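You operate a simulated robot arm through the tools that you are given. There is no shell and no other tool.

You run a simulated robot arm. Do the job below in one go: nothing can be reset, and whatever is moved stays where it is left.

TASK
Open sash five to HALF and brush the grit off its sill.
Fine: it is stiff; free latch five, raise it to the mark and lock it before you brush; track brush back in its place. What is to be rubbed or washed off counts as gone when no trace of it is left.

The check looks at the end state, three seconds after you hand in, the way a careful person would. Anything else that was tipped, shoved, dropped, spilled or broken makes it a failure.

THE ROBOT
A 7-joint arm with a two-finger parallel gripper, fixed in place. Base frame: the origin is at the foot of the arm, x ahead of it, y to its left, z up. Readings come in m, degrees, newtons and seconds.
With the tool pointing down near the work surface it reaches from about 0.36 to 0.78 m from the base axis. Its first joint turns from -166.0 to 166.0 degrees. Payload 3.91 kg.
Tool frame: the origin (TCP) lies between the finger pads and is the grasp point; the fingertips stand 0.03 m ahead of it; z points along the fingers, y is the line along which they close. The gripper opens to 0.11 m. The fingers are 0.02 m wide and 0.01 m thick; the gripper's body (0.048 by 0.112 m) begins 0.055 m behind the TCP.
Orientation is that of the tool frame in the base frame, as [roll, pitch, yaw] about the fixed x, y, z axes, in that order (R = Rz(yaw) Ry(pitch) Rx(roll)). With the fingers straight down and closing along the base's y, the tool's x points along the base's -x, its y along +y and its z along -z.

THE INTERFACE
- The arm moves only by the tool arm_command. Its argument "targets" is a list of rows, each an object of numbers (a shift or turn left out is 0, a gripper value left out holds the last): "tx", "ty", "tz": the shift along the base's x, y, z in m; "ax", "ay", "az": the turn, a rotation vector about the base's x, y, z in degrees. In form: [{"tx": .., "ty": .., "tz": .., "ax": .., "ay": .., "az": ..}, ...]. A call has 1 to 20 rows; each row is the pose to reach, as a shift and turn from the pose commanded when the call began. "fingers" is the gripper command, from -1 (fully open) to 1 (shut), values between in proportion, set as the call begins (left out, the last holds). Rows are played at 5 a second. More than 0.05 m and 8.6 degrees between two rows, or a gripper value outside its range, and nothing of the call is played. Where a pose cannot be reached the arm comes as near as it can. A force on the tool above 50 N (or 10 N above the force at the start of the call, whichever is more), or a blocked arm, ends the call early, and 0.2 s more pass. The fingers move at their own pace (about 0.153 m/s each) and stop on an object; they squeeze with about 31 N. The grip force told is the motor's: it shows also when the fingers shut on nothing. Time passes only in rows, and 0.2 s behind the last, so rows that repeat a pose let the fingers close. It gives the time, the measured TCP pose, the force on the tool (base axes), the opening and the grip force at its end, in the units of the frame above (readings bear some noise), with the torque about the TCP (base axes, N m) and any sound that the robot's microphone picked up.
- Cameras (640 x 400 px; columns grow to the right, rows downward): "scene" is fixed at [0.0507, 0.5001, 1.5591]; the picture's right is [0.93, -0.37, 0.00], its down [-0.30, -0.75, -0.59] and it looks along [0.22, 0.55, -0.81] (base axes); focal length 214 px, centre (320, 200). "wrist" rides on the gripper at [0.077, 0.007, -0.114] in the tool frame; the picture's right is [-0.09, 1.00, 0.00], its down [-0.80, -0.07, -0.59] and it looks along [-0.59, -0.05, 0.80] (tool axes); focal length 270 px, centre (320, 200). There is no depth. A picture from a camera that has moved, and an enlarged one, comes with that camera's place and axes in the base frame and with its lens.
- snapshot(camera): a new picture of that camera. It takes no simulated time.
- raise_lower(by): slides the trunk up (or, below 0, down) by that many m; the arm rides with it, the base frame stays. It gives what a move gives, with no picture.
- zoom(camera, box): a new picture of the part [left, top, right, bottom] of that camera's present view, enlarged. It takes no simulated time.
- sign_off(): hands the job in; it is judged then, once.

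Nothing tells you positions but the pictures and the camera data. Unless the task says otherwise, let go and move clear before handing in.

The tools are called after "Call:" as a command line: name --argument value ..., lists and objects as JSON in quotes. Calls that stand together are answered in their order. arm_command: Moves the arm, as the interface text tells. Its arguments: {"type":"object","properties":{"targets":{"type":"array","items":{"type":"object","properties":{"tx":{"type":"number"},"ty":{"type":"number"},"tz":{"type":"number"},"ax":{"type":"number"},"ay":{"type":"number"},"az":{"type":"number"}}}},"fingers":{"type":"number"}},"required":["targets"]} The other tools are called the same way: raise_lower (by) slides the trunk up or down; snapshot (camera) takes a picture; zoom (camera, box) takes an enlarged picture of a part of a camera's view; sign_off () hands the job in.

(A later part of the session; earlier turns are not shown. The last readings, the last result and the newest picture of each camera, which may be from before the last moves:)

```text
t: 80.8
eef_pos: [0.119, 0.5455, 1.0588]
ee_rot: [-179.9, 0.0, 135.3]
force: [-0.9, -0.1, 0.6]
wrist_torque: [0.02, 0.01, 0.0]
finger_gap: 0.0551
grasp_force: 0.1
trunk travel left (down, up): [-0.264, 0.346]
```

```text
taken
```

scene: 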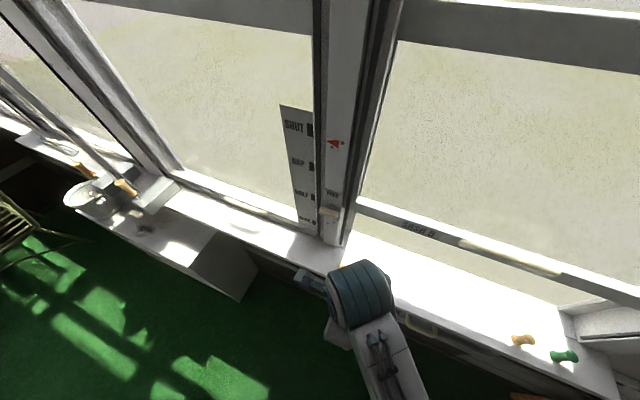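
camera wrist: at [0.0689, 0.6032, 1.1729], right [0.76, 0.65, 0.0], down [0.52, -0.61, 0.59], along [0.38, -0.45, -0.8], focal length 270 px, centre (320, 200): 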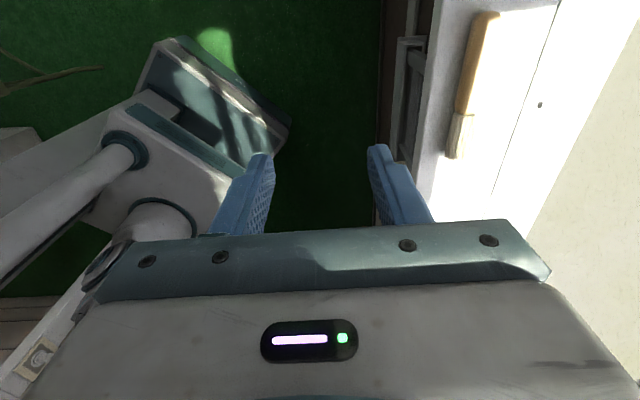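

Reached easily, and the brush is in the wrist view. Zooming in on it.

Call:
zoom --camera "wrist" --box '[400, 0, 560, 180]'

```text
2.22 times, centred on (480, 90) of wrist
camera zoom: at [0.0689, 0.6032, 1.1729], right [0.76, 0.65, 0.0], down [0.52, -0.61, 0.59], along [0.38, -0.45, -0.8], focal length 601 px, centre (-36, 444)
```

zoom: 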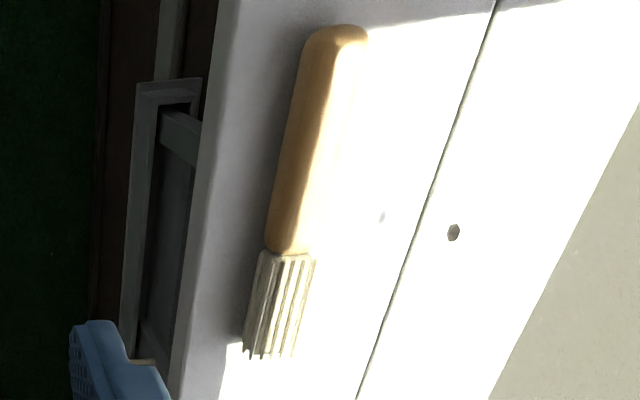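

The brush is a wooden handle with an in-line bristle tuft lying along the sill. I'll position the fingers over the handle near the tuft and take another look before lowering.

Call:
arm_command --targets '[{"tx": 0.031, "ty": 0.026, "tz": -0.01}, {"tx": 0.062, "ty": 0.052, "tz": -0.02}, {"tx": 0.093, "ty": 0.078, "tz": -0.035}, {"tx": 0.1235, "ty": 0.1042, "tz": -0.05}]' --fingers 0.1

Call:
snapshot --camera "wrist"

Call:
snapshot --camera "scene"

```text
t: 81.8
eef_pos: [0.2056, 0.5917, 1.0011]
ee_rot: [-179.9, -0.1, 135.3]
force: [-0.9, 0.1, -0.4]
wrist_torque: [-0.01, -0.04, 0.01]
finger_gap: 0.0494
grasp_force: 0.0
out of reach, approached as far as the arm can: row 2, 3, 4
trunk travel left (down, up): [-0.264, 0.346]
```

```text
taken
camera wrist: at [0.1547, 0.6487, 1.1168], right [0.76, 0.65, 0.0], down [0.52, -0.61, 0.59], along [0.38, -0.45, -0.8], focal length 270 px, centre (320, 200)
```

wrist: 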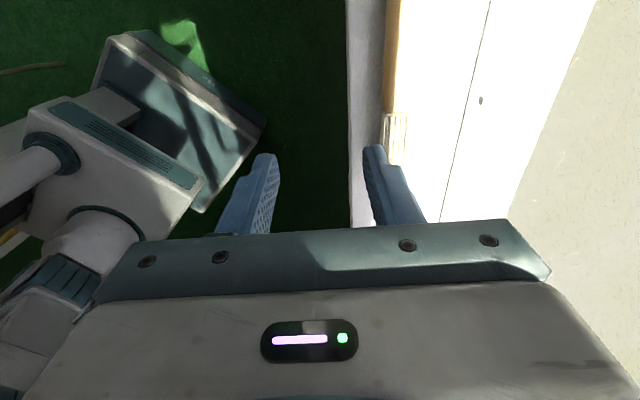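

```text
taken
```

scene: 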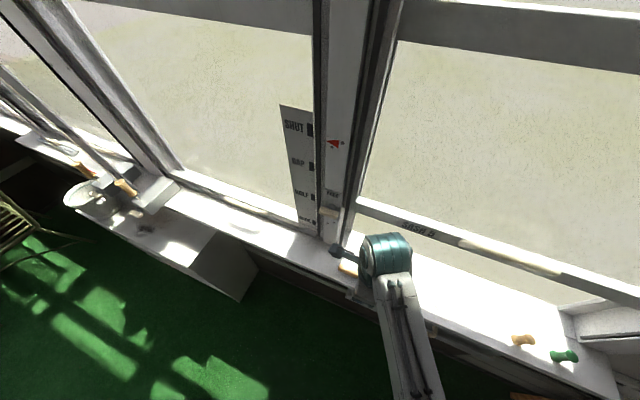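

It's at full stretch because the shoulder is low. I'll raise the trunk and then come down onto the brush with the arm.

Call:
raise_lower --by 0.2

Call:
arm_command --targets '[{"tx": 0.0074, "ty": 0.0116, "tz": -0.04}, {"tx": 0.0148, "ty": 0.0232, "tz": -0.08}, {"tx": 0.0221, "ty": 0.0348, "tz": -0.12}, {"tx": 0.0295, "ty": 0.0464, "tz": -0.16}, {"tx": 0.0369, "ty": 0.058, "tz": -0.2}]'

Call:
snapshot --camera "wrist"

```text
t: 83.9
eef_pos: [0.2049, 0.5902, 1.2026]
ee_rot: [-179.9, -0.1, 135.2]
force: [-0.2, -0.7, 0.0]
wrist_torque: [0.02, -0.03, 0.01]
finger_gap: 0.0492
grasp_force: 0.0
trunk travel left (down, up): [-0.464, 0.146]
```

```text
t: 85.1
eef_pos: [0.2428, 0.65, 1.0025]
ee_rot: [-179.9, -0.1, 135.3]
force: [0.6, 0.6, 0.8]
wrist_torque: [0.0, 0.01, -0.04]
finger_gap: 0.0495
grasp_force: 0.0
trunk travel left (down, up): [-0.464, 0.146]
```

```text
taken
camera wrist: at [0.1922, 0.7073, 1.116], right [0.76, 0.65, 0.0], down [0.52, -0.61, 0.59], along [0.38, -0.45, -0.8], focal length 270 px, centre (320, 200)
```

wrist: 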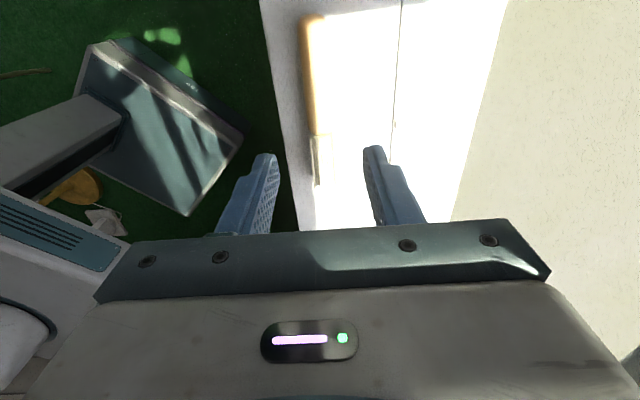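

Call:
zoom --camera "wrist" --box '[240, 0, 420, 200]'

Call:
zoom --camera "scene" --box '[300, 200, 460, 330]'

```text
2.00 times, centred on (330, 100) of wrist
camera zoom: at [0.1922, 0.7073, 1.116], right [0.76, 0.65, 0.0], down [0.52, -0.61, 0.59], along [0.38, -0.45, -0.8], focal length 541 px, centre (300, 400)
```

zoom: 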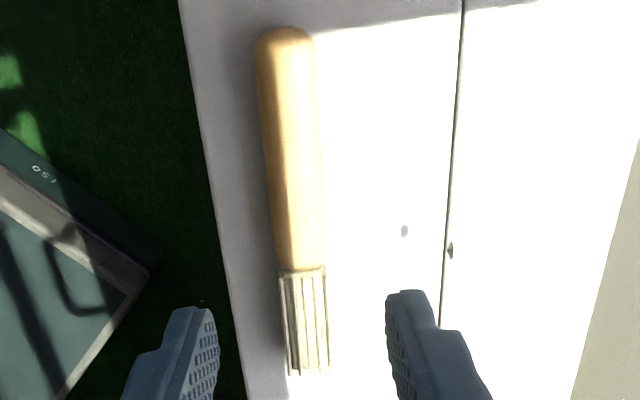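

```text
3.08 times, centred on (380, 265) of scene
camera zoom: at [0.0507, 0.5001, 1.5591], right [0.93, -0.37, 0.0], down [-0.3, -0.75, -0.59], along [0.22, 0.55, -0.81], focal length 660 px, centre (135, 0)
```

zoom: 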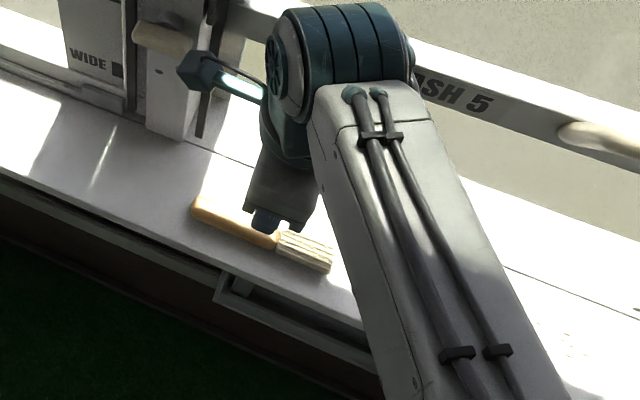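

The scene camera shows the arm well placed above the brush, with the handle centred between the fingers at d≈0.629. I'll lower around the handle and watch the force.

Call:
arm_command --targets '[{"tx": -0.001, "ty": -0.001, "tz": -0.03}, {"tx": -0.0015, "ty": -0.0015, "tz": -0.06}, {"tx": -0.0015, "ty": -0.0015, "tz": -0.085}]' --fingers 0.2

Call:
snapshot --camera "wrist"

Call:
zoom --camera "scene" --box '[300, 200, 460, 330]'

```text
t: 85.9
eef_pos: [0.2418, 0.6481, 0.9171]
ee_rot: [-179.9, 0.0, 135.2]
force: [0.0, -0.1, -0.4]
wrist_torque: [-0.02, 0.0, 0.0]
finger_gap: 0.0439
grasp_force: 0.0
trunk travel left (down, up): [-0.464, 0.146]
```

```text
taken
camera wrist: at [0.1908, 0.7049, 1.0321], right [0.76, 0.65, 0.0], down [0.52, -0.61, 0.59], along [0.38, -0.45, -0.81], focal length 270 px, centre (320, 200)
```

wrist: 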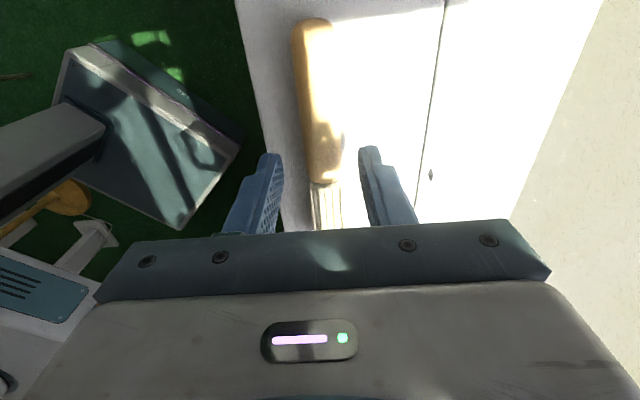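

```text
3.08 times, centred on (380, 265) of scene
camera zoom: at [0.0507, 0.5001, 1.5591], right [0.93, -0.37, 0.0], down [-0.3, -0.75, -0.59], along [0.22, 0.55, -0.81], focal length 660 px, centre (135, 0)
```

zoom: 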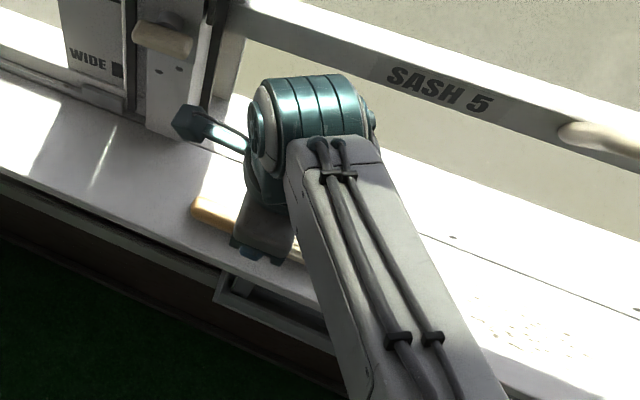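

Fingers are straddling the handle. A few more millimetres, checking for sill contact.

Call:
arm_command --targets '[{"tz": -0.006}, {"tz": -0.012}, {"tz": -0.018}]'

Call:
snapshot --camera "wrist"

```text
t: 86.7
eef_pos: [0.2401, 0.6488, 0.8982]
ee_rot: [180.0, -0.1, 135.3]
force: [0.1, -0.1, 0.3]
wrist_torque: [0.0, -0.03, 0.0]
finger_gap: 0.0442
grasp_force: 0.0
trunk travel left (down, up): [-0.464, 0.146]
```

```text
taken
camera wrist: at [0.1907, 0.7047, 1.0136], right [0.76, 0.65, 0.0], down [0.52, -0.61, 0.59], along [0.38, -0.45, -0.8], focal length 270 px, centre (320, 200)
```

wrist: 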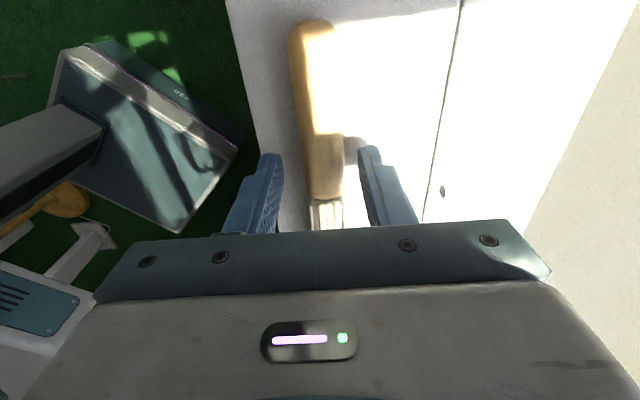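

Call:
arm_command --targets '[{"tz": -0.003}, {"tz": -0.006}]'

```text
t: 87.3
eef_pos: [0.2416, 0.6472, 0.8924]
ee_rot: [-180.0, -0.2, 135.3]
force: [-0.7, 0.1, -0.5]
wrist_torque: [0.0, 0.02, 0.0]
finger_gap: 0.0441
grasp_force: 0.1
trunk travel left (down, up): [-0.464, 0.146]
```

Call:
arm_command --targets '[{"tz": -0.002}, {"tz": -0.004}]'

Call:
snapshot --camera "wrist"

```text
t: 87.9
eef_pos: [0.2414, 0.6469, 0.8907]
ee_rot: [-179.9, -0.1, 135.1]
force: [0.0, -0.6, 3.1]
wrist_torque: [0.04, -0.09, -0.02]
finger_gap: 0.0441
grasp_force: 0.0
trunk travel left (down, up): [-0.464, 0.146]
```

```text
taken
camera wrist: at [0.1906, 0.7046, 1.0046], right [0.76, 0.65, 0.0], down [0.52, -0.61, 0.59], along [0.38, -0.45, -0.81], focal length 270 px, centre (320, 200)
```

wrist: 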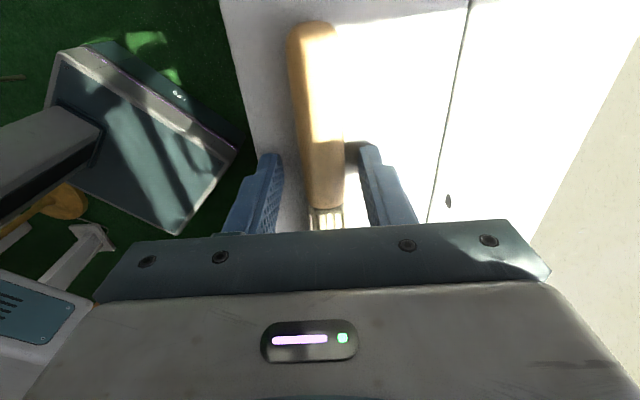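

The fingertips just touched the sill at TCP z≈0.8905, so the sill top is z≈0.8605. I'll lift 3 mm and grip the handle.

Call:
arm_command --targets '[{"tz": 0.002}, {"tz": 0.005}]'

Call:
arm_command --targets '[{"tz": 0}, {"tz": 0}, {"tz": 0}]' --fingers 1

Call:
snapshot --camera "wrist"

```text
t: 88.5
eef_pos: [0.239, 0.6467, 0.894]
ee_rot: [-179.9, -0.1, 135.2]
force: [-0.9, 0.7, 0.0]
wrist_torque: [-0.06, -0.03, -0.04]
finger_gap: 0.0441
grasp_force: 0.2
trunk travel left (down, up): [-0.464, 0.146]
```

```text
t: 89.3
eef_pos: [0.2414, 0.6477, 0.8937]
ee_rot: [-180.0, -0.1, 135.2]
force: [-0.8, -0.5, 1.6]
wrist_torque: [-0.06, -0.05, -0.02]
finger_gap: 0.0231
grasp_force: 31.0
trunk travel left (down, up): [-0.464, 0.146]
```

```text
taken
camera wrist: at [0.1906, 0.7047, 1.0094], right [0.76, 0.65, 0.0], down [0.52, -0.61, 0.59], along [0.38, -0.45, -0.81], focal length 270 px, centre (320, 200)
```

wrist: 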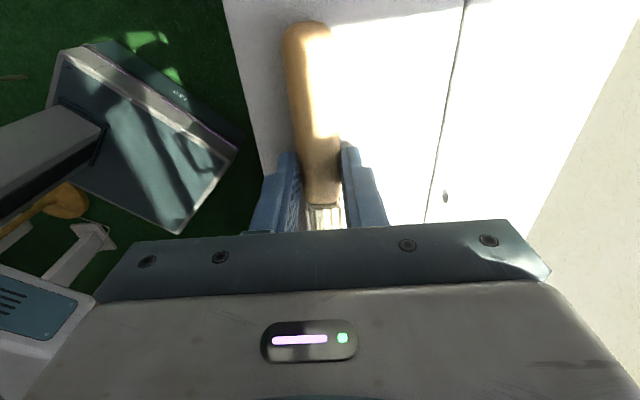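

The brush is gripped (23 mm). I'll lift it, pull back from the window, and then turn it to point at the wall so the wrist stays clear of the raised handle.

Call:
arm_command --targets '[{"tz": 0.02}, {"tz": 0.045}, {"tx": -0.02, "ty": -0.02, "tz": 0.07}, {"tx": -0.05, "ty": -0.05, "tz": 0.07}, {"tx": -0.08, "ty": -0.08, "tz": 0.07}, {"tx": -0.1, "ty": -0.1, "tz": 0.07}]'

Call:
snapshot --camera "wrist"

Call:
snapshot --camera "scene"

```text
t: 90.7
eef_pos: [0.1409, 0.5472, 0.9653]
ee_rot: [-179.9, -0.1, 135.2]
force: [0.2, 0.5, -0.8]
wrist_torque: [0.0, -0.01, -0.05]
finger_gap: 0.0232
grasp_force: 30.9
trunk travel left (down, up): [-0.464, 0.146]
```

```text
taken
camera wrist: at [0.0908, 0.6047, 1.0797], right [0.76, 0.65, 0.0], down [0.52, -0.61, 0.59], along [0.38, -0.45, -0.81], focal length 270 px, centre (320, 200)
```

wrist: 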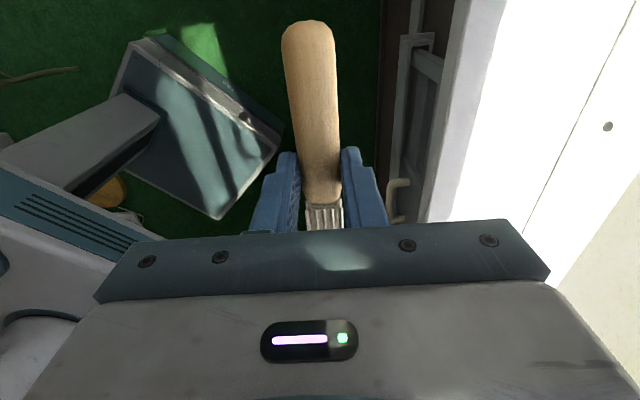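

```text
taken
```

scene: 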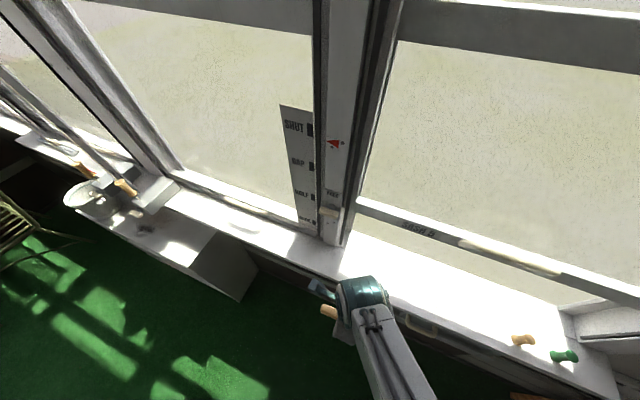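

The brush is secure. Now yaw it 90° so the bristles point at the wall, moving right in front of the grit.

Call:
arm_command --targets '[{"az": 8.18, "tx": 0.0115, "ty": -0.0115}, {"az": 16.4, "tx": 0.023, "ty": -0.023}, {"az": 24.5, "tx": 0.0346, "ty": -0.0346}, {"az": 32.7, "tx": 0.0462, "ty": -0.0462}, {"az": 40.9, "tx": 0.0577, "ty": -0.0577}, {"az": 49.1, "tx": 0.0693, "ty": -0.0693}, {"az": 57.3, "tx": 0.0808, "ty": -0.0808}, {"az": 65.5, "tx": 0.0924, "ty": -0.0924}, {"az": 73.6, "tx": 0.1039, "ty": -0.1039}, {"az": 81.8, "tx": 0.1155, "ty": -0.1155}, {"az": 89.8, "tx": 0.127, "ty": -0.127}]'

Call:
snapshot --camera "wrist"

Call:
snapshot --camera "scene"

```text
t: 93.1
eef_pos: [0.2685, 0.419, 0.965]
ee_rot: [-179.9, -0.1, -134.8]
force: [0.5, -0.1, 0.4]
wrist_torque: [-0.04, 0.0, 0.02]
finger_gap: 0.0228
grasp_force: 30.5
trunk travel left (down, up): [-0.464, 0.146]
```

```text
taken
camera wrist: at [0.2084, 0.3684, 1.0794], right [-0.64, 0.76, 0.0], down [0.62, 0.52, 0.59], along [0.45, 0.38, -0.81], focal length 270 px, centre (320, 200)
```

wrist: 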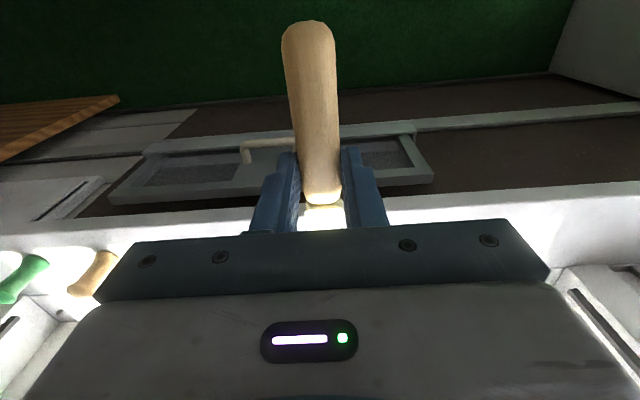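

```text
taken
```

scene: 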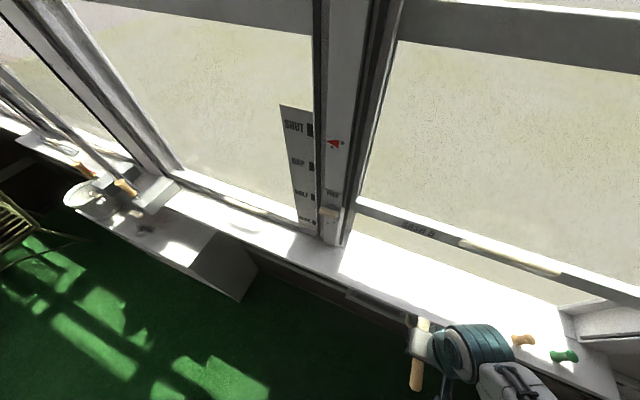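

Call:
zoom --camera "scene" --box '[370, 270, 570, 400]'

Call:
zoom --camera "scene" --box '[320, 220, 440, 300]'

```text
3.08 times, centred on (470, 335) of scene
camera zoom: at [0.0507, 0.5001, 1.5591], right [0.93, -0.37, 0.0], down [-0.3, -0.75, -0.59], along [0.22, 0.55, -0.81], focal length 660 px, centre (-142, -215)
```

zoom: 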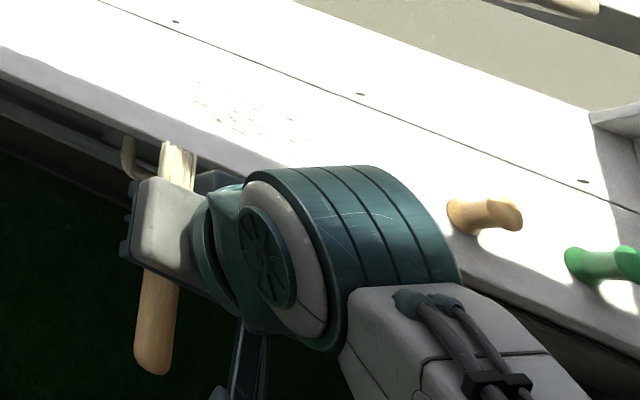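

```text
5.00 times, centred on (380, 260) of scene
camera zoom: at [0.0507, 0.5001, 1.5591], right [0.93, -0.37, 0.0], down [-0.3, -0.75, -0.59], along [0.22, 0.55, -0.81], focal length 1072 px, centre (20, -100)
```

zoom: 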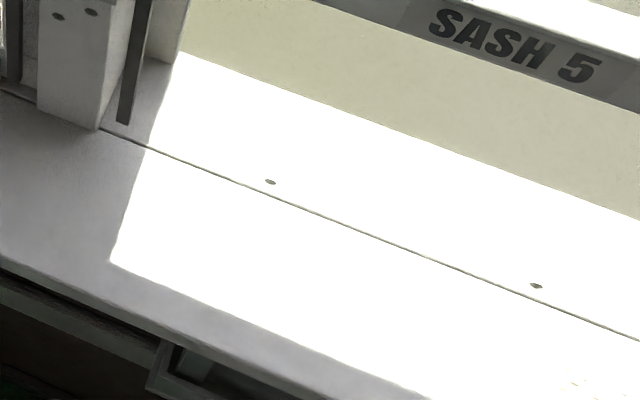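

The old brush spot has no marking, so I'll return it to exactly where it lay. The wrist will stay clear of the raised handle. Now moving forward above the left end of the grit.

Call:
arm_command --targets '[{"tx": 0.027, "ty": 0.027, "tz": -0.005}, {"tx": 0.054, "ty": 0.054, "tz": -0.015}, {"tx": 0.0806, "ty": 0.0806, "tz": -0.03}, {"tx": 0.0806, "ty": 0.0806, "tz": -0.05}]'

Call:
zoom --camera "scene" --box '[370, 230, 570, 370]'

Call:
snapshot --camera "wrist"

```text
t: 94.1
eef_pos: [0.3484, 0.5011, 0.9137]
ee_rot: [-179.9, -0.1, -134.9]
force: [0.6, 0.0, -0.2]
wrist_torque: [0.02, -0.01, -0.02]
finger_gap: 0.0229
grasp_force: 31.1
trunk travel left (down, up): [-0.464, 0.146]
```

```text
2.86 times, centred on (470, 300) of scene
camera zoom: at [0.0507, 0.5001, 1.5591], right [0.93, -0.37, 0.0], down [-0.3, -0.75, -0.59], along [0.22, 0.55, -0.81], focal length 613 px, centre (-109, -86)
```

zoom: 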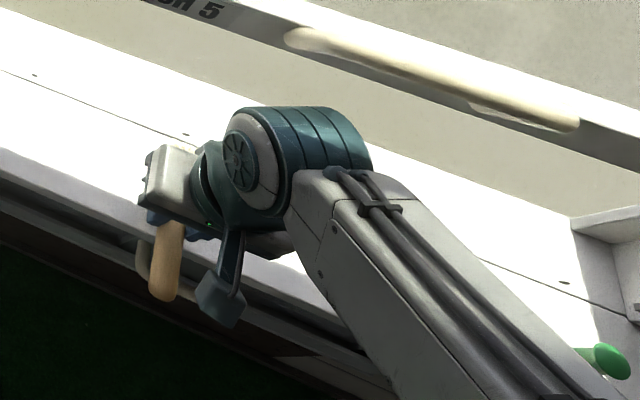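

```text
taken
camera wrist: at [0.289, 0.4507, 1.0286], right [-0.64, 0.77, 0.0], down [0.62, 0.52, 0.59], along [0.46, 0.38, -0.81], focal length 270 px, centre (320, 200)
```

wrist: 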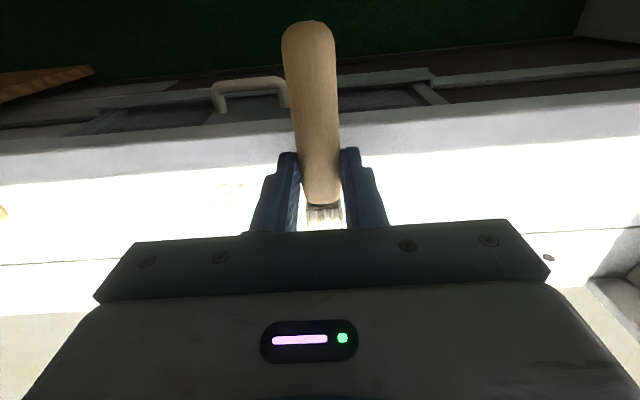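

Clear of the handle and in front of the left end of the grit. Lowering the bristles to the sill.

Call:
arm_command --targets '[{"tz": -0.01}, {"tz": -0.018}, {"tz": -0.022}]'

Call:
zoom --camera "scene" --box '[370, 230, 570, 370]'

```text
t: 94.9
eef_pos: [0.349, 0.5008, 0.8954]
ee_rot: [-179.9, 0.1, -135.0]
force: [0.4, 1.6, 12.6]
wrist_torque: [-0.02, 0.03, -0.04]
finger_gap: 0.0231
grasp_force: 30.7
trunk travel left (down, up): [-0.464, 0.146]
```

```text
2.86 times, centred on (470, 300) of scene
camera zoom: at [0.0507, 0.5001, 1.5591], right [0.93, -0.37, 0.0], down [-0.3, -0.75, -0.59], along [0.22, 0.55, -0.81], focal length 613 px, centre (-109, -86)
```

zoom: 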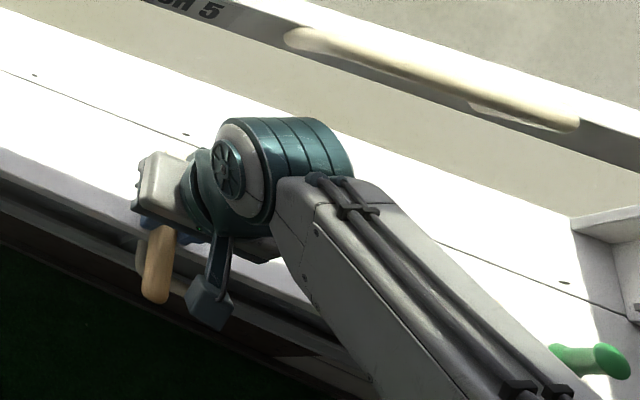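

The brush is pressing lightly on the sill (about 12 N). Sweeping right across the grit and back.

Call:
arm_command --targets '[{"tx": 0.015, "ty": -0.015}, {"tx": 0.03, "ty": -0.03}, {"tx": 0.045, "ty": -0.045}, {"tx": 0.06, "ty": -0.06}, {"tx": 0.075, "ty": -0.075}, {"tx": 0.09, "ty": -0.09}, {"tx": 0.105, "ty": -0.105}, {"tx": 0.12, "ty": -0.12}, {"tx": 0.13, "ty": -0.13}]'

Call:
snapshot --camera "scene"

Call:
zoom --camera "scene" --box '[370, 250, 530, 350]'

```text
t: 96.9
eef_pos: [0.477, 0.3726, 0.8943]
ee_rot: [-179.9, -0.1, -134.8]
force: [-6.2, 6.7, 26.7]
wrist_torque: [0.27, 0.1, 0.05]
finger_gap: 0.0232
grasp_force: 31.0
trunk travel left (down, up): [-0.464, 0.146]
```

```text
taken
```

scene: 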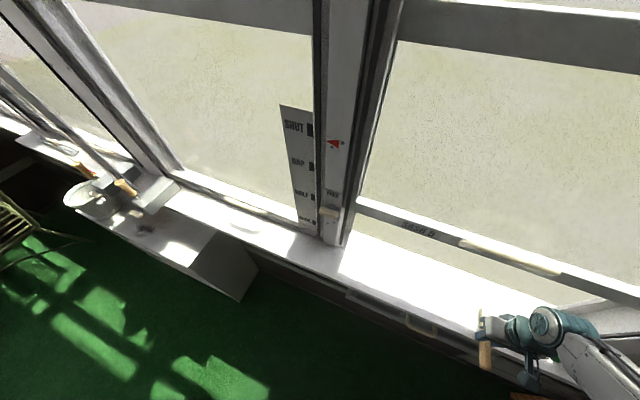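

```text
4.00 times, centred on (450, 300) of scene
camera zoom: at [0.0507, 0.5001, 1.5591], right [0.93, -0.37, 0.0], down [-0.3, -0.75, -0.59], along [0.22, 0.55, -0.81], focal length 858 px, centre (-200, -200)
```

zoom: 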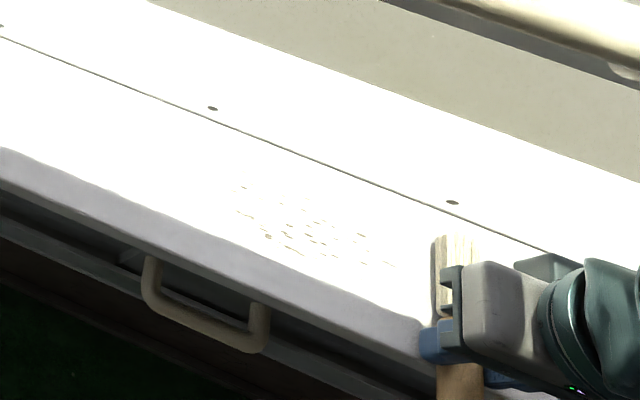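

The grit is still there, and the torque says the handle is taking the contact, not the bristles. I'll zoom in on the tuft to check.

Call:
zoom --camera "scene" --box '[455, 290, 525, 345]'

Call:
snapshot --camera "wrist"

```text
7.27 times, centred on (490, 318) of scene
camera zoom: at [0.0507, 0.5001, 1.5591], right [0.93, -0.37, 0.0], down [-0.3, -0.75, -0.59], along [0.22, 0.55, -0.81], focal length 1560 px, centre (-916, -654)
```

zoom: 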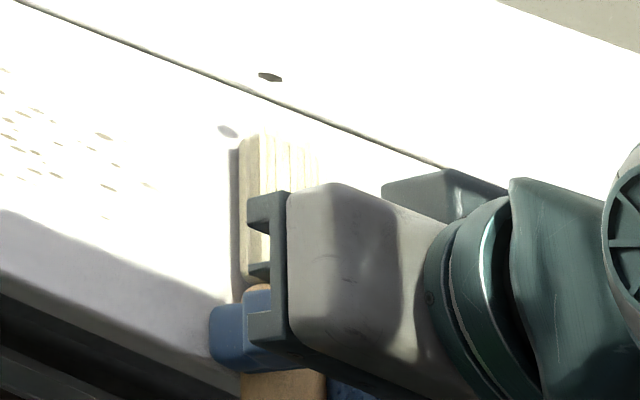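

```text
taken
camera wrist: at [0.4166, 0.32, 1.0083], right [-0.64, 0.77, 0.0], down [0.61, 0.52, 0.59], along [0.46, 0.38, -0.8], focal length 270 px, centre (320, 200)
```

wrist: 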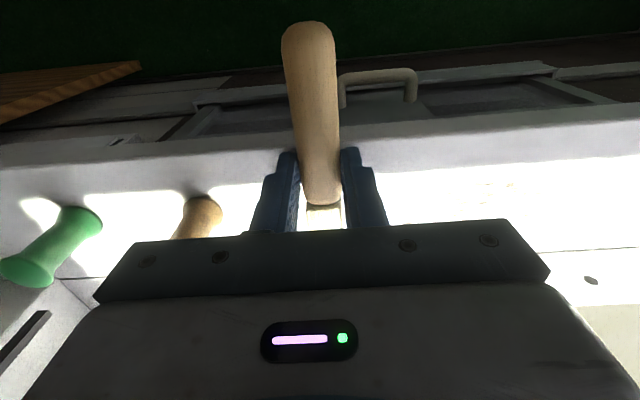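

The bristles ride a few millimetres above the sill when the brush lies flat, so it needs a tip-down angle. I'll set it down on bare sill left of the grit, re-grip it with the hand leaning toward the tail, then brush tip-down. First lift and back off.

Call:
arm_command --targets '[{"tz": 0.02}, {"tx": -0.01, "ty": -0.01, "tz": 0.045}, {"tx": -0.03, "ty": -0.03, "tz": 0.06}, {"tx": -0.06, "ty": -0.06, "tz": 0.06}]'

Call:
arm_command --targets '[{"tx": -0.02, "ty": 0.025, "az": -5}, {"tx": -0.04, "ty": 0.05, "az": -10}, {"tx": -0.06, "ty": 0.075, "az": -15}, {"tx": -0.08, "ty": 0.1, "az": -20}, {"tx": -0.1, "ty": 0.125, "az": -25}, {"tx": -0.115, "ty": 0.15, "az": -30}, {"tx": -0.13, "ty": 0.175, "az": -35}, {"tx": -0.145, "ty": 0.2, "az": -40}, {"tx": -0.155, "ty": 0.22, "az": -45}]'

Call:
snapshot --camera "scene"

Call:
snapshot --camera "wrist"

```text
t: 97.9
eef_pos: [0.4179, 0.3101, 0.9514]
ee_rot: [-179.9, -0.1, -135.0]
force: [-0.4, -0.5, -0.3]
wrist_torque: [0.04, 0.0, 0.0]
finger_gap: 0.0232
grasp_force: 31.5
trunk travel left (down, up): [-0.464, 0.146]
```

```text
t: 99.9
eef_pos: [0.2633, 0.5304, 0.9524]
ee_rot: [-179.9, -0.1, 180.0]
force: [0.6, -0.4, -0.6]
wrist_torque: [-0.01, 0.0, 0.05]
finger_gap: 0.0228
grasp_force: 31.3
trunk travel left (down, up): [-0.464, 0.146]
```

```text
taken
```

scene: 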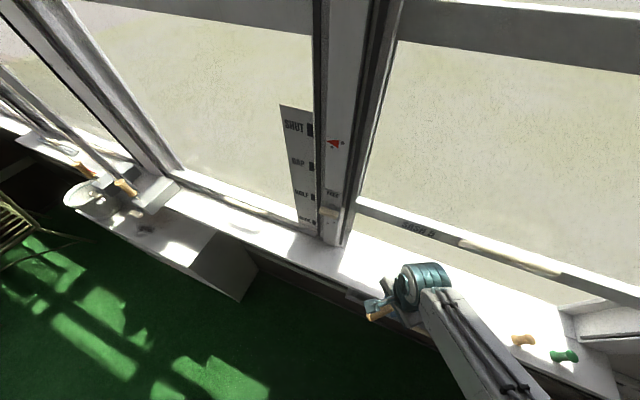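

```text
taken
camera wrist: at [0.1862, 0.5364, 1.0671], right [0.09, 1.0, 0.0], down [0.8, -0.07, 0.59], along [0.59, -0.05, -0.81], focal length 270 px, centre (320, 200)
```

wrist: 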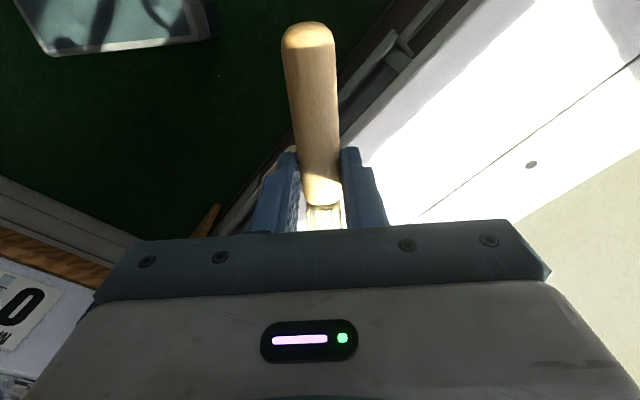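

Now set the brush down diagonally on the bare sill at u≈−0.20.

Call:
arm_command --targets '[{"tx": 0.0214, "ty": 0.0293}, {"tx": 0.0428, "ty": 0.0585, "tz": -0.01}, {"tx": 0.0428, "ty": 0.0585, "tz": -0.03}, {"tx": 0.0428, "ty": 0.0585, "tz": -0.045}, {"tx": 0.0428, "ty": 0.0585, "tz": -0.053}, {"tx": 0.0428, "ty": 0.0585, "tz": -0.056}]'

Call:
zoom --camera "scene" --box '[340, 230, 500, 330]'

```text
t: 101.3
eef_pos: [0.3083, 0.5892, 0.8969]
ee_rot: [-180.0, -0.1, -180.0]
force: [-0.7, -0.7, -0.7]
wrist_torque: [0.0, -0.03, -0.02]
finger_gap: 0.0229
grasp_force: 31.1
trunk travel left (down, up): [-0.464, 0.146]
```

```text
4.00 times, centred on (420, 280) of scene
camera zoom: at [0.0507, 0.5001, 1.5591], right [0.93, -0.37, 0.0], down [-0.3, -0.75, -0.59], along [0.22, 0.55, -0.81], focal length 858 px, centre (-80, -120)
```

zoom: 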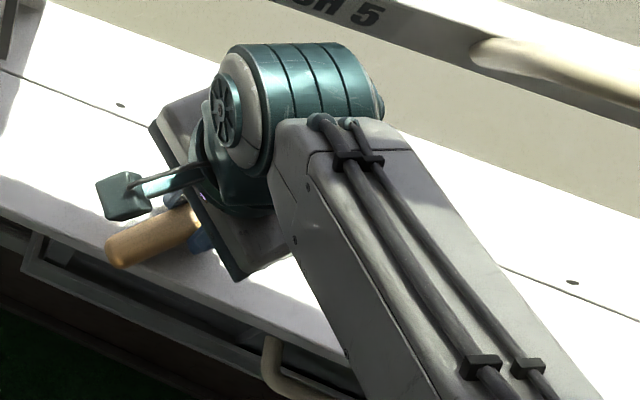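

Call:
arm_command --targets '[{"tz": -0.002}, {"tz": -0.003}]'

Call:
arm_command --targets '[{"tz": 0}, {"tz": 0}]' --fingers 0.25

Call:
zoom --camera "scene" --box '[340, 230, 500, 330]'

Call:
snapshot --camera "wrist"

```text
t: 101.9
eef_pos: [0.307, 0.5885, 0.8945]
ee_rot: [179.9, -0.1, -180.0]
force: [0.3, -0.1, 1.8]
wrist_torque: [0.01, 0.16, -0.01]
finger_gap: 0.0228
grasp_force: 31.1
trunk travel left (down, up): [-0.464, 0.146]
```

```text
t: 102.5
eef_pos: [0.3072, 0.5886, 0.8933]
ee_rot: [-179.9, -0.1, 180.0]
force: [-0.7, 0.0, -0.2]
wrist_torque: [0.02, 0.02, 0.0]
finger_gap: 0.0413
grasp_force: 0.0
trunk travel left (down, up): [-0.464, 0.146]
```

```text
4.00 times, centred on (420, 280) of scene
camera zoom: at [0.0507, 0.5001, 1.5591], right [0.93, -0.37, 0.0], down [-0.3, -0.75, -0.59], along [0.22, 0.55, -0.81], focal length 858 px, centre (-80, -120)
```

zoom: 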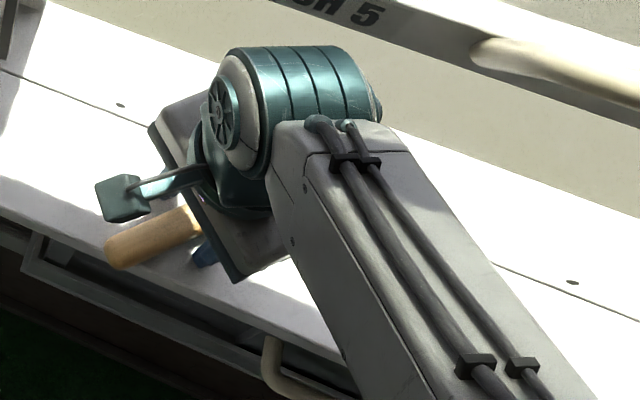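

```text
taken
camera wrist: at [0.2292, 0.5945, 1.0081], right [0.09, 1.0, 0.0], down [0.8, -0.07, 0.59], along [0.59, -0.05, -0.81], focal length 270 px, centre (320, 200)
```

wrist: 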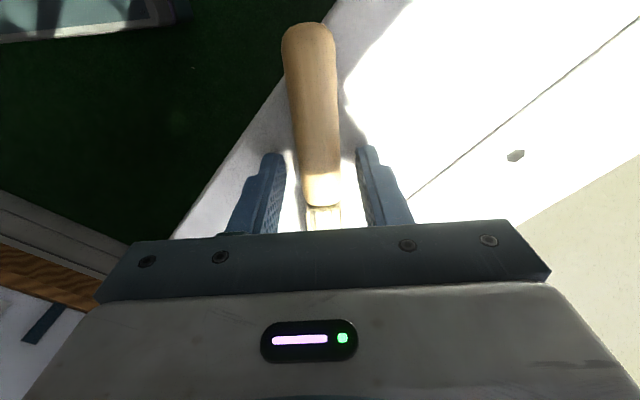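

Brush rests on the sill with the fingers open around it. Now lean the hand 35° toward the tail and shift slightly along the handle.

Call:
arm_command --targets '[{"ay": -7, "tx": -0.004, "tz": 0.001}, {"ay": -14, "tx": -0.008, "tz": 0.001}, {"ay": -21, "tx": -0.012, "tz": 0.001}, {"ay": -28, "tx": -0.016, "tz": 0.001}, {"ay": -35, "tx": -0.02, "tz": 0.001}]'

Call:
snapshot --camera "wrist"

Call:
zoom --camera "scene" --box '[340, 230, 500, 330]'

```text
t: 103.7
eef_pos: [0.2871, 0.5898, 0.8953]
ee_rot: [-179.8, 35.0, -179.9]
force: [0.2, 0.3, -0.4]
wrist_torque: [0.01, 0.01, 0.03]
finger_gap: 0.0412
grasp_force: 0.0
trunk travel left (down, up): [-0.464, 0.146]
```

```text
taken
camera wrist: at [0.1568, 0.5947, 0.944], right [0.07, 1.0, 0.05], down [0.32, -0.07, 0.95], along [0.95, -0.05, -0.32], focal length 270 px, centre (320, 200)
```

wrist: 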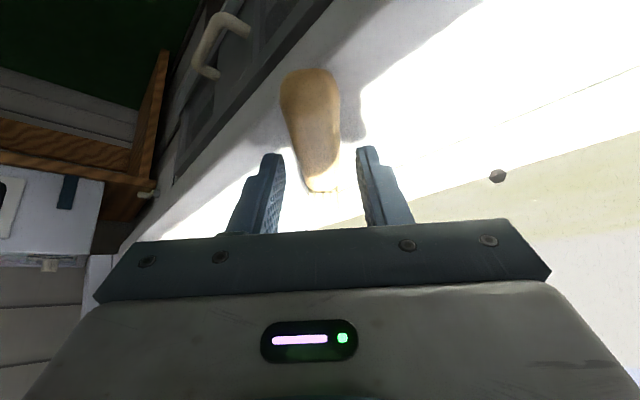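

```text
4.00 times, centred on (420, 280) of scene
camera zoom: at [0.0507, 0.5001, 1.5591], right [0.93, -0.37, 0.0], down [-0.3, -0.75, -0.59], along [0.22, 0.55, -0.81], focal length 858 px, centre (-80, -120)
```

zoom: 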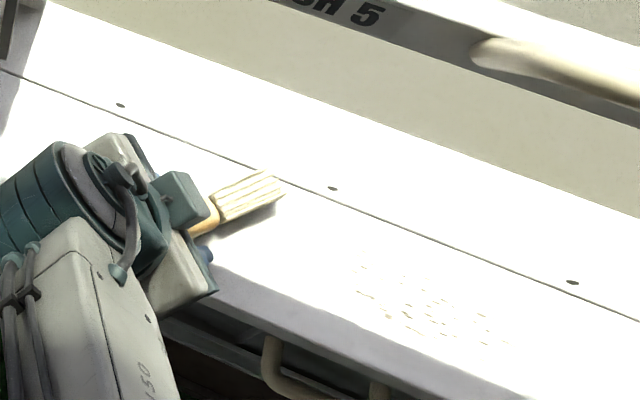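

The lean works and the tuft is now in plain view. Closing on the handle.

Call:
arm_command --targets '[{"tz": 0}, {"tz": 0}, {"tz": 0}]' --fingers 1

Call:
arm_command --targets '[{"tz": 0.02}, {"tz": 0.04}, {"tz": 0.06}]'

Call:
zoom --camera "scene" --box '[340, 230, 500, 330]'

Call:
snapshot --camera "wrist"

```text
t: 104.5
eef_pos: [0.2877, 0.589, 0.895]
ee_rot: [-179.9, 34.9, -179.9]
force: [0.3, 0.4, 0.3]
wrist_torque: [0.01, -0.04, 0.01]
finger_gap: 0.023
grasp_force: 31.1
trunk travel left (down, up): [-0.464, 0.146]
```

```text
t: 105.3
eef_pos: [0.287, 0.5888, 0.955]
ee_rot: [-179.9, 34.9, -179.9]
force: [0.3, 0.3, -0.1]
wrist_torque: [-0.01, 0.0, -0.02]
finger_gap: 0.0226
grasp_force: 31.1
trunk travel left (down, up): [-0.464, 0.146]
```

```text
4.00 times, centred on (420, 280) of scene
camera zoom: at [0.0507, 0.5001, 1.5591], right [0.93, -0.37, 0.0], down [-0.3, -0.75, -0.59], along [0.22, 0.55, -0.81], focal length 858 px, centre (-80, -120)
```

zoom: 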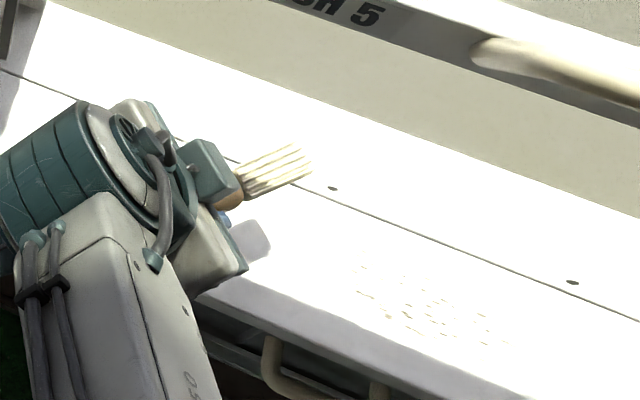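

```text
taken
camera wrist: at [0.1576, 0.5942, 1.0045], right [0.07, 1.0, 0.05], down [0.32, -0.07, 0.95], along [0.95, -0.05, -0.32], focal length 270 px, centre (320, 200)
```

wrist: 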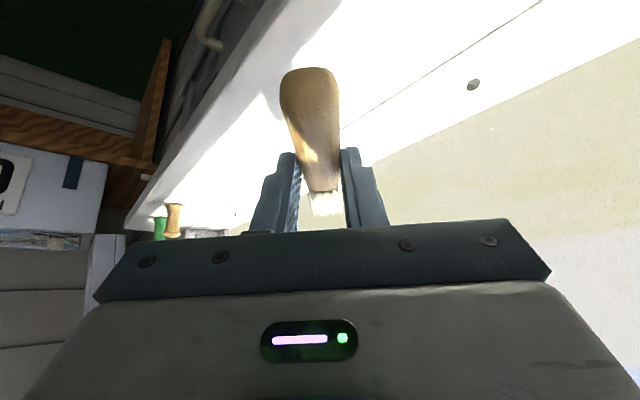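

The brush is held firmly with the hand leaning back. Now I'll tip the bristles down 20° and move to the left end of the grit.

Call:
arm_command --targets '[{"ay": 6.7, "tx": -0.003, "ty": -0.026, "tz": 0.003}, {"ay": 13.3, "tx": -0.006, "ty": -0.052, "tz": 0.006}, {"ay": 20, "tx": -0.009, "ty": -0.078, "tz": 0.006}]'

Call:
zoom --camera "scene" --box '[370, 240, 530, 340]'

Call:
snapshot --camera "wrist"

```text
t: 106.1
eef_pos: [0.2776, 0.5107, 0.9613]
ee_rot: [-179.9, 14.7, -179.9]
force: [-0.5, -0.2, -0.1]
wrist_torque: [0.02, 0.01, -0.03]
finger_gap: 0.0232
grasp_force: 30.8
trunk travel left (down, up): [-0.464, 0.146]
```

```text
4.00 times, centred on (450, 290) of scene
camera zoom: at [0.0507, 0.5001, 1.5591], right [0.93, -0.37, 0.0], down [-0.3, -0.75, -0.59], along [0.22, 0.55, -0.81], focal length 858 px, centre (-200, -160)
```

zoom: 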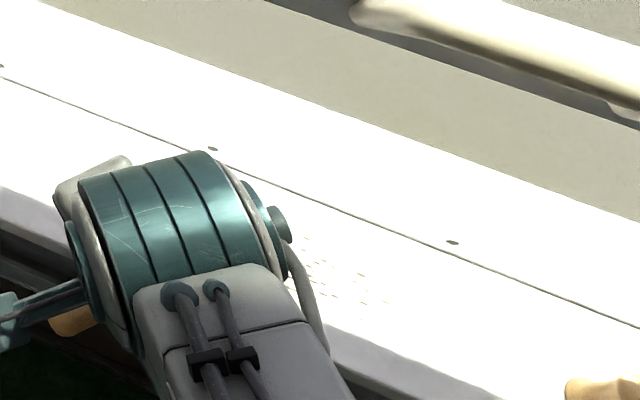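

```text
taken
camera wrist: at [0.1732, 0.5163, 1.0517], right [0.08, 1.0, 0.02], down [0.62, -0.07, 0.78], along [0.78, -0.05, -0.63], focal length 270 px, centre (320, 200)
```

wrist: 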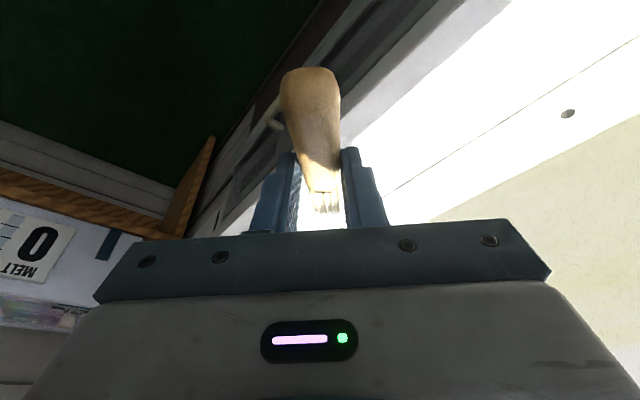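

Lowering the bristle tips to the sill in small steps.

Call:
arm_command --targets '[{"tz": -0.012}, {"tz": -0.024}, {"tz": -0.03}, {"tz": -0.033}]'

Call:
arm_command --targets '[{"tz": -0.0015}, {"tz": -0.003}, {"tz": -0.003}]'

```text
t: 107.1
eef_pos: [0.2771, 0.5114, 0.9273]
ee_rot: [-179.9, 14.9, -180.0]
force: [-0.1, -0.8, -0.1]
wrist_torque: [0.01, 0.01, 0.0]
finger_gap: 0.023
grasp_force: 31.1
trunk travel left (down, up): [-0.464, 0.146]
```

```text
t: 107.9
eef_pos: [0.2791, 0.5098, 0.9246]
ee_rot: [-179.9, 14.9, -179.9]
force: [-0.4, 0.2, -0.6]
wrist_torque: [0.0, 0.0, -0.02]
finger_gap: 0.023
grasp_force: 30.8
trunk travel left (down, up): [-0.464, 0.146]
```

Call:
arm_command --targets '[{"tz": -0.0015}, {"tz": -0.003}, {"tz": -0.003}]'

Call:
zoom --camera "scene" --box '[370, 240, 530, 340]'

```text
t: 108.7
eef_pos: [0.2764, 0.5119, 0.9229]
ee_rot: [-180.0, 14.9, -179.9]
force: [-1.9, -0.6, 11.9]
wrist_torque: [-0.03, -0.93, 0.02]
finger_gap: 0.0228
grasp_force: 30.7
trunk travel left (down, up): [-0.464, 0.146]
```

```text
4.00 times, centred on (450, 290) of scene
camera zoom: at [0.0507, 0.5001, 1.5591], right [0.93, -0.37, 0.0], down [-0.3, -0.75, -0.59], along [0.22, 0.55, -0.81], focal length 858 px, centre (-200, -160)
```

zoom: 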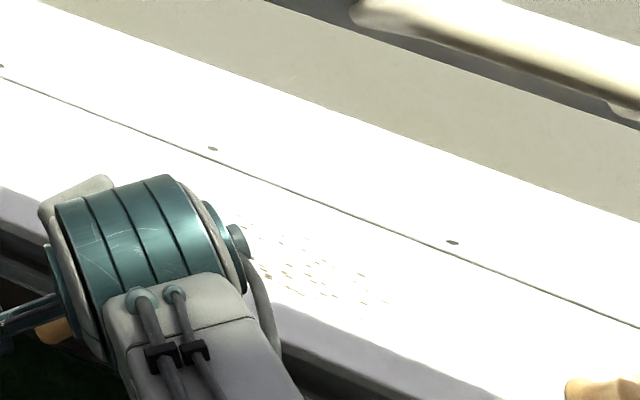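

The bristle tips are now bearing on the sill (12 N at 78 mm ahead of the grip). Sweeping the first two lanes.

Call:
arm_command --targets '[{"tx": 0.0195, "ty": -0.0195}, {"tx": 0.039, "ty": -0.039}, {"tx": 0.0585, "ty": -0.0585}, {"tx": 0.078, "ty": -0.078}, {"tx": 0.0975, "ty": -0.0975}, {"tx": 0.117, "ty": -0.117}, {"tx": 0.127, "ty": -0.107}, {"tx": 0.1075, "ty": -0.0875}, {"tx": 0.088, "ty": -0.068}, {"tx": 0.0685, "ty": -0.0485}, {"tx": 0.049, "ty": -0.029}, {"tx": 0.0295, "ty": -0.0095}, {"tx": 0.01, "ty": 0.01}]'

Call:
zoom --camera "scene" --box '[370, 240, 530, 340]'

```text
t: 111.5
eef_pos: [0.2867, 0.5224, 0.9232]
ee_rot: [-179.8, 15.0, -180.0]
force: [-0.1, 1.0, 2.7]
wrist_torque: [0.05, -0.25, 0.09]
finger_gap: 0.0229
grasp_force: 31.0
trunk travel left (down, up): [-0.464, 0.146]
```

```text
4.00 times, centred on (450, 290) of scene
camera zoom: at [0.0507, 0.5001, 1.5591], right [0.93, -0.37, 0.0], down [-0.3, -0.75, -0.59], along [0.22, 0.55, -0.81], focal length 858 px, centre (-200, -160)
```

zoom: 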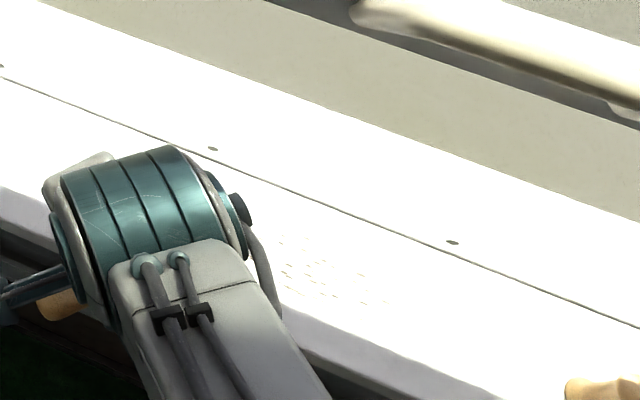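

Contact lightened to about 3 N. I'll press a millimetre more and sweep the next lanes.

Call:
arm_command --targets '[{"tx": 0.004, "ty": 0.004, "tz": -0.001}, {"tx": 0.0285, "ty": -0.0105, "tz": -0.0012}, {"tx": 0.048, "ty": -0.03, "tz": -0.0012}, {"tx": 0.0675, "ty": -0.0495, "tz": -0.0012}, {"tx": 0.087, "ty": -0.069, "tz": -0.0012}, {"tx": 0.1065, "ty": -0.0885, "tz": -0.0012}, {"tx": 0.126, "ty": -0.108, "tz": -0.0012}, {"tx": 0.135, "ty": -0.099, "tz": -0.0012}, {"tx": 0.1155, "ty": -0.0795, "tz": -0.0012}, {"tx": 0.096, "ty": -0.06, "tz": -0.0012}, {"tx": 0.0765, "ty": -0.0405, "tz": -0.0012}, {"tx": 0.057, "ty": -0.021, "tz": -0.0012}, {"tx": 0.0375, "ty": -0.0015, "tz": -0.0012}, {"tx": 0.018, "ty": 0.018, "tz": -0.0012}]'

Call:
zoom --camera "scene" --box '[370, 240, 530, 340]'

```text
t: 114.5
eef_pos: [0.303, 0.5407, 0.9217]
ee_rot: [-179.9, 14.7, -179.9]
force: [-0.4, 1.1, -0.4]
wrist_torque: [0.07, -0.08, 0.05]
finger_gap: 0.0227
grasp_force: 31.0
trunk travel left (down, up): [-0.464, 0.146]
```

```text
4.00 times, centred on (450, 290) of scene
camera zoom: at [0.0507, 0.5001, 1.5591], right [0.93, -0.37, 0.0], down [-0.3, -0.75, -0.59], along [0.22, 0.55, -0.81], focal length 858 px, centre (-200, -160)
```

zoom: 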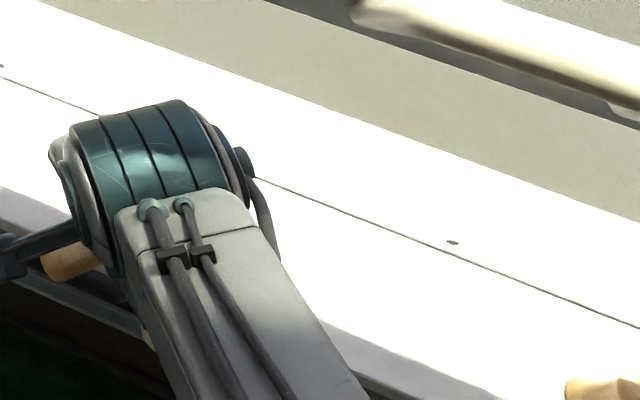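

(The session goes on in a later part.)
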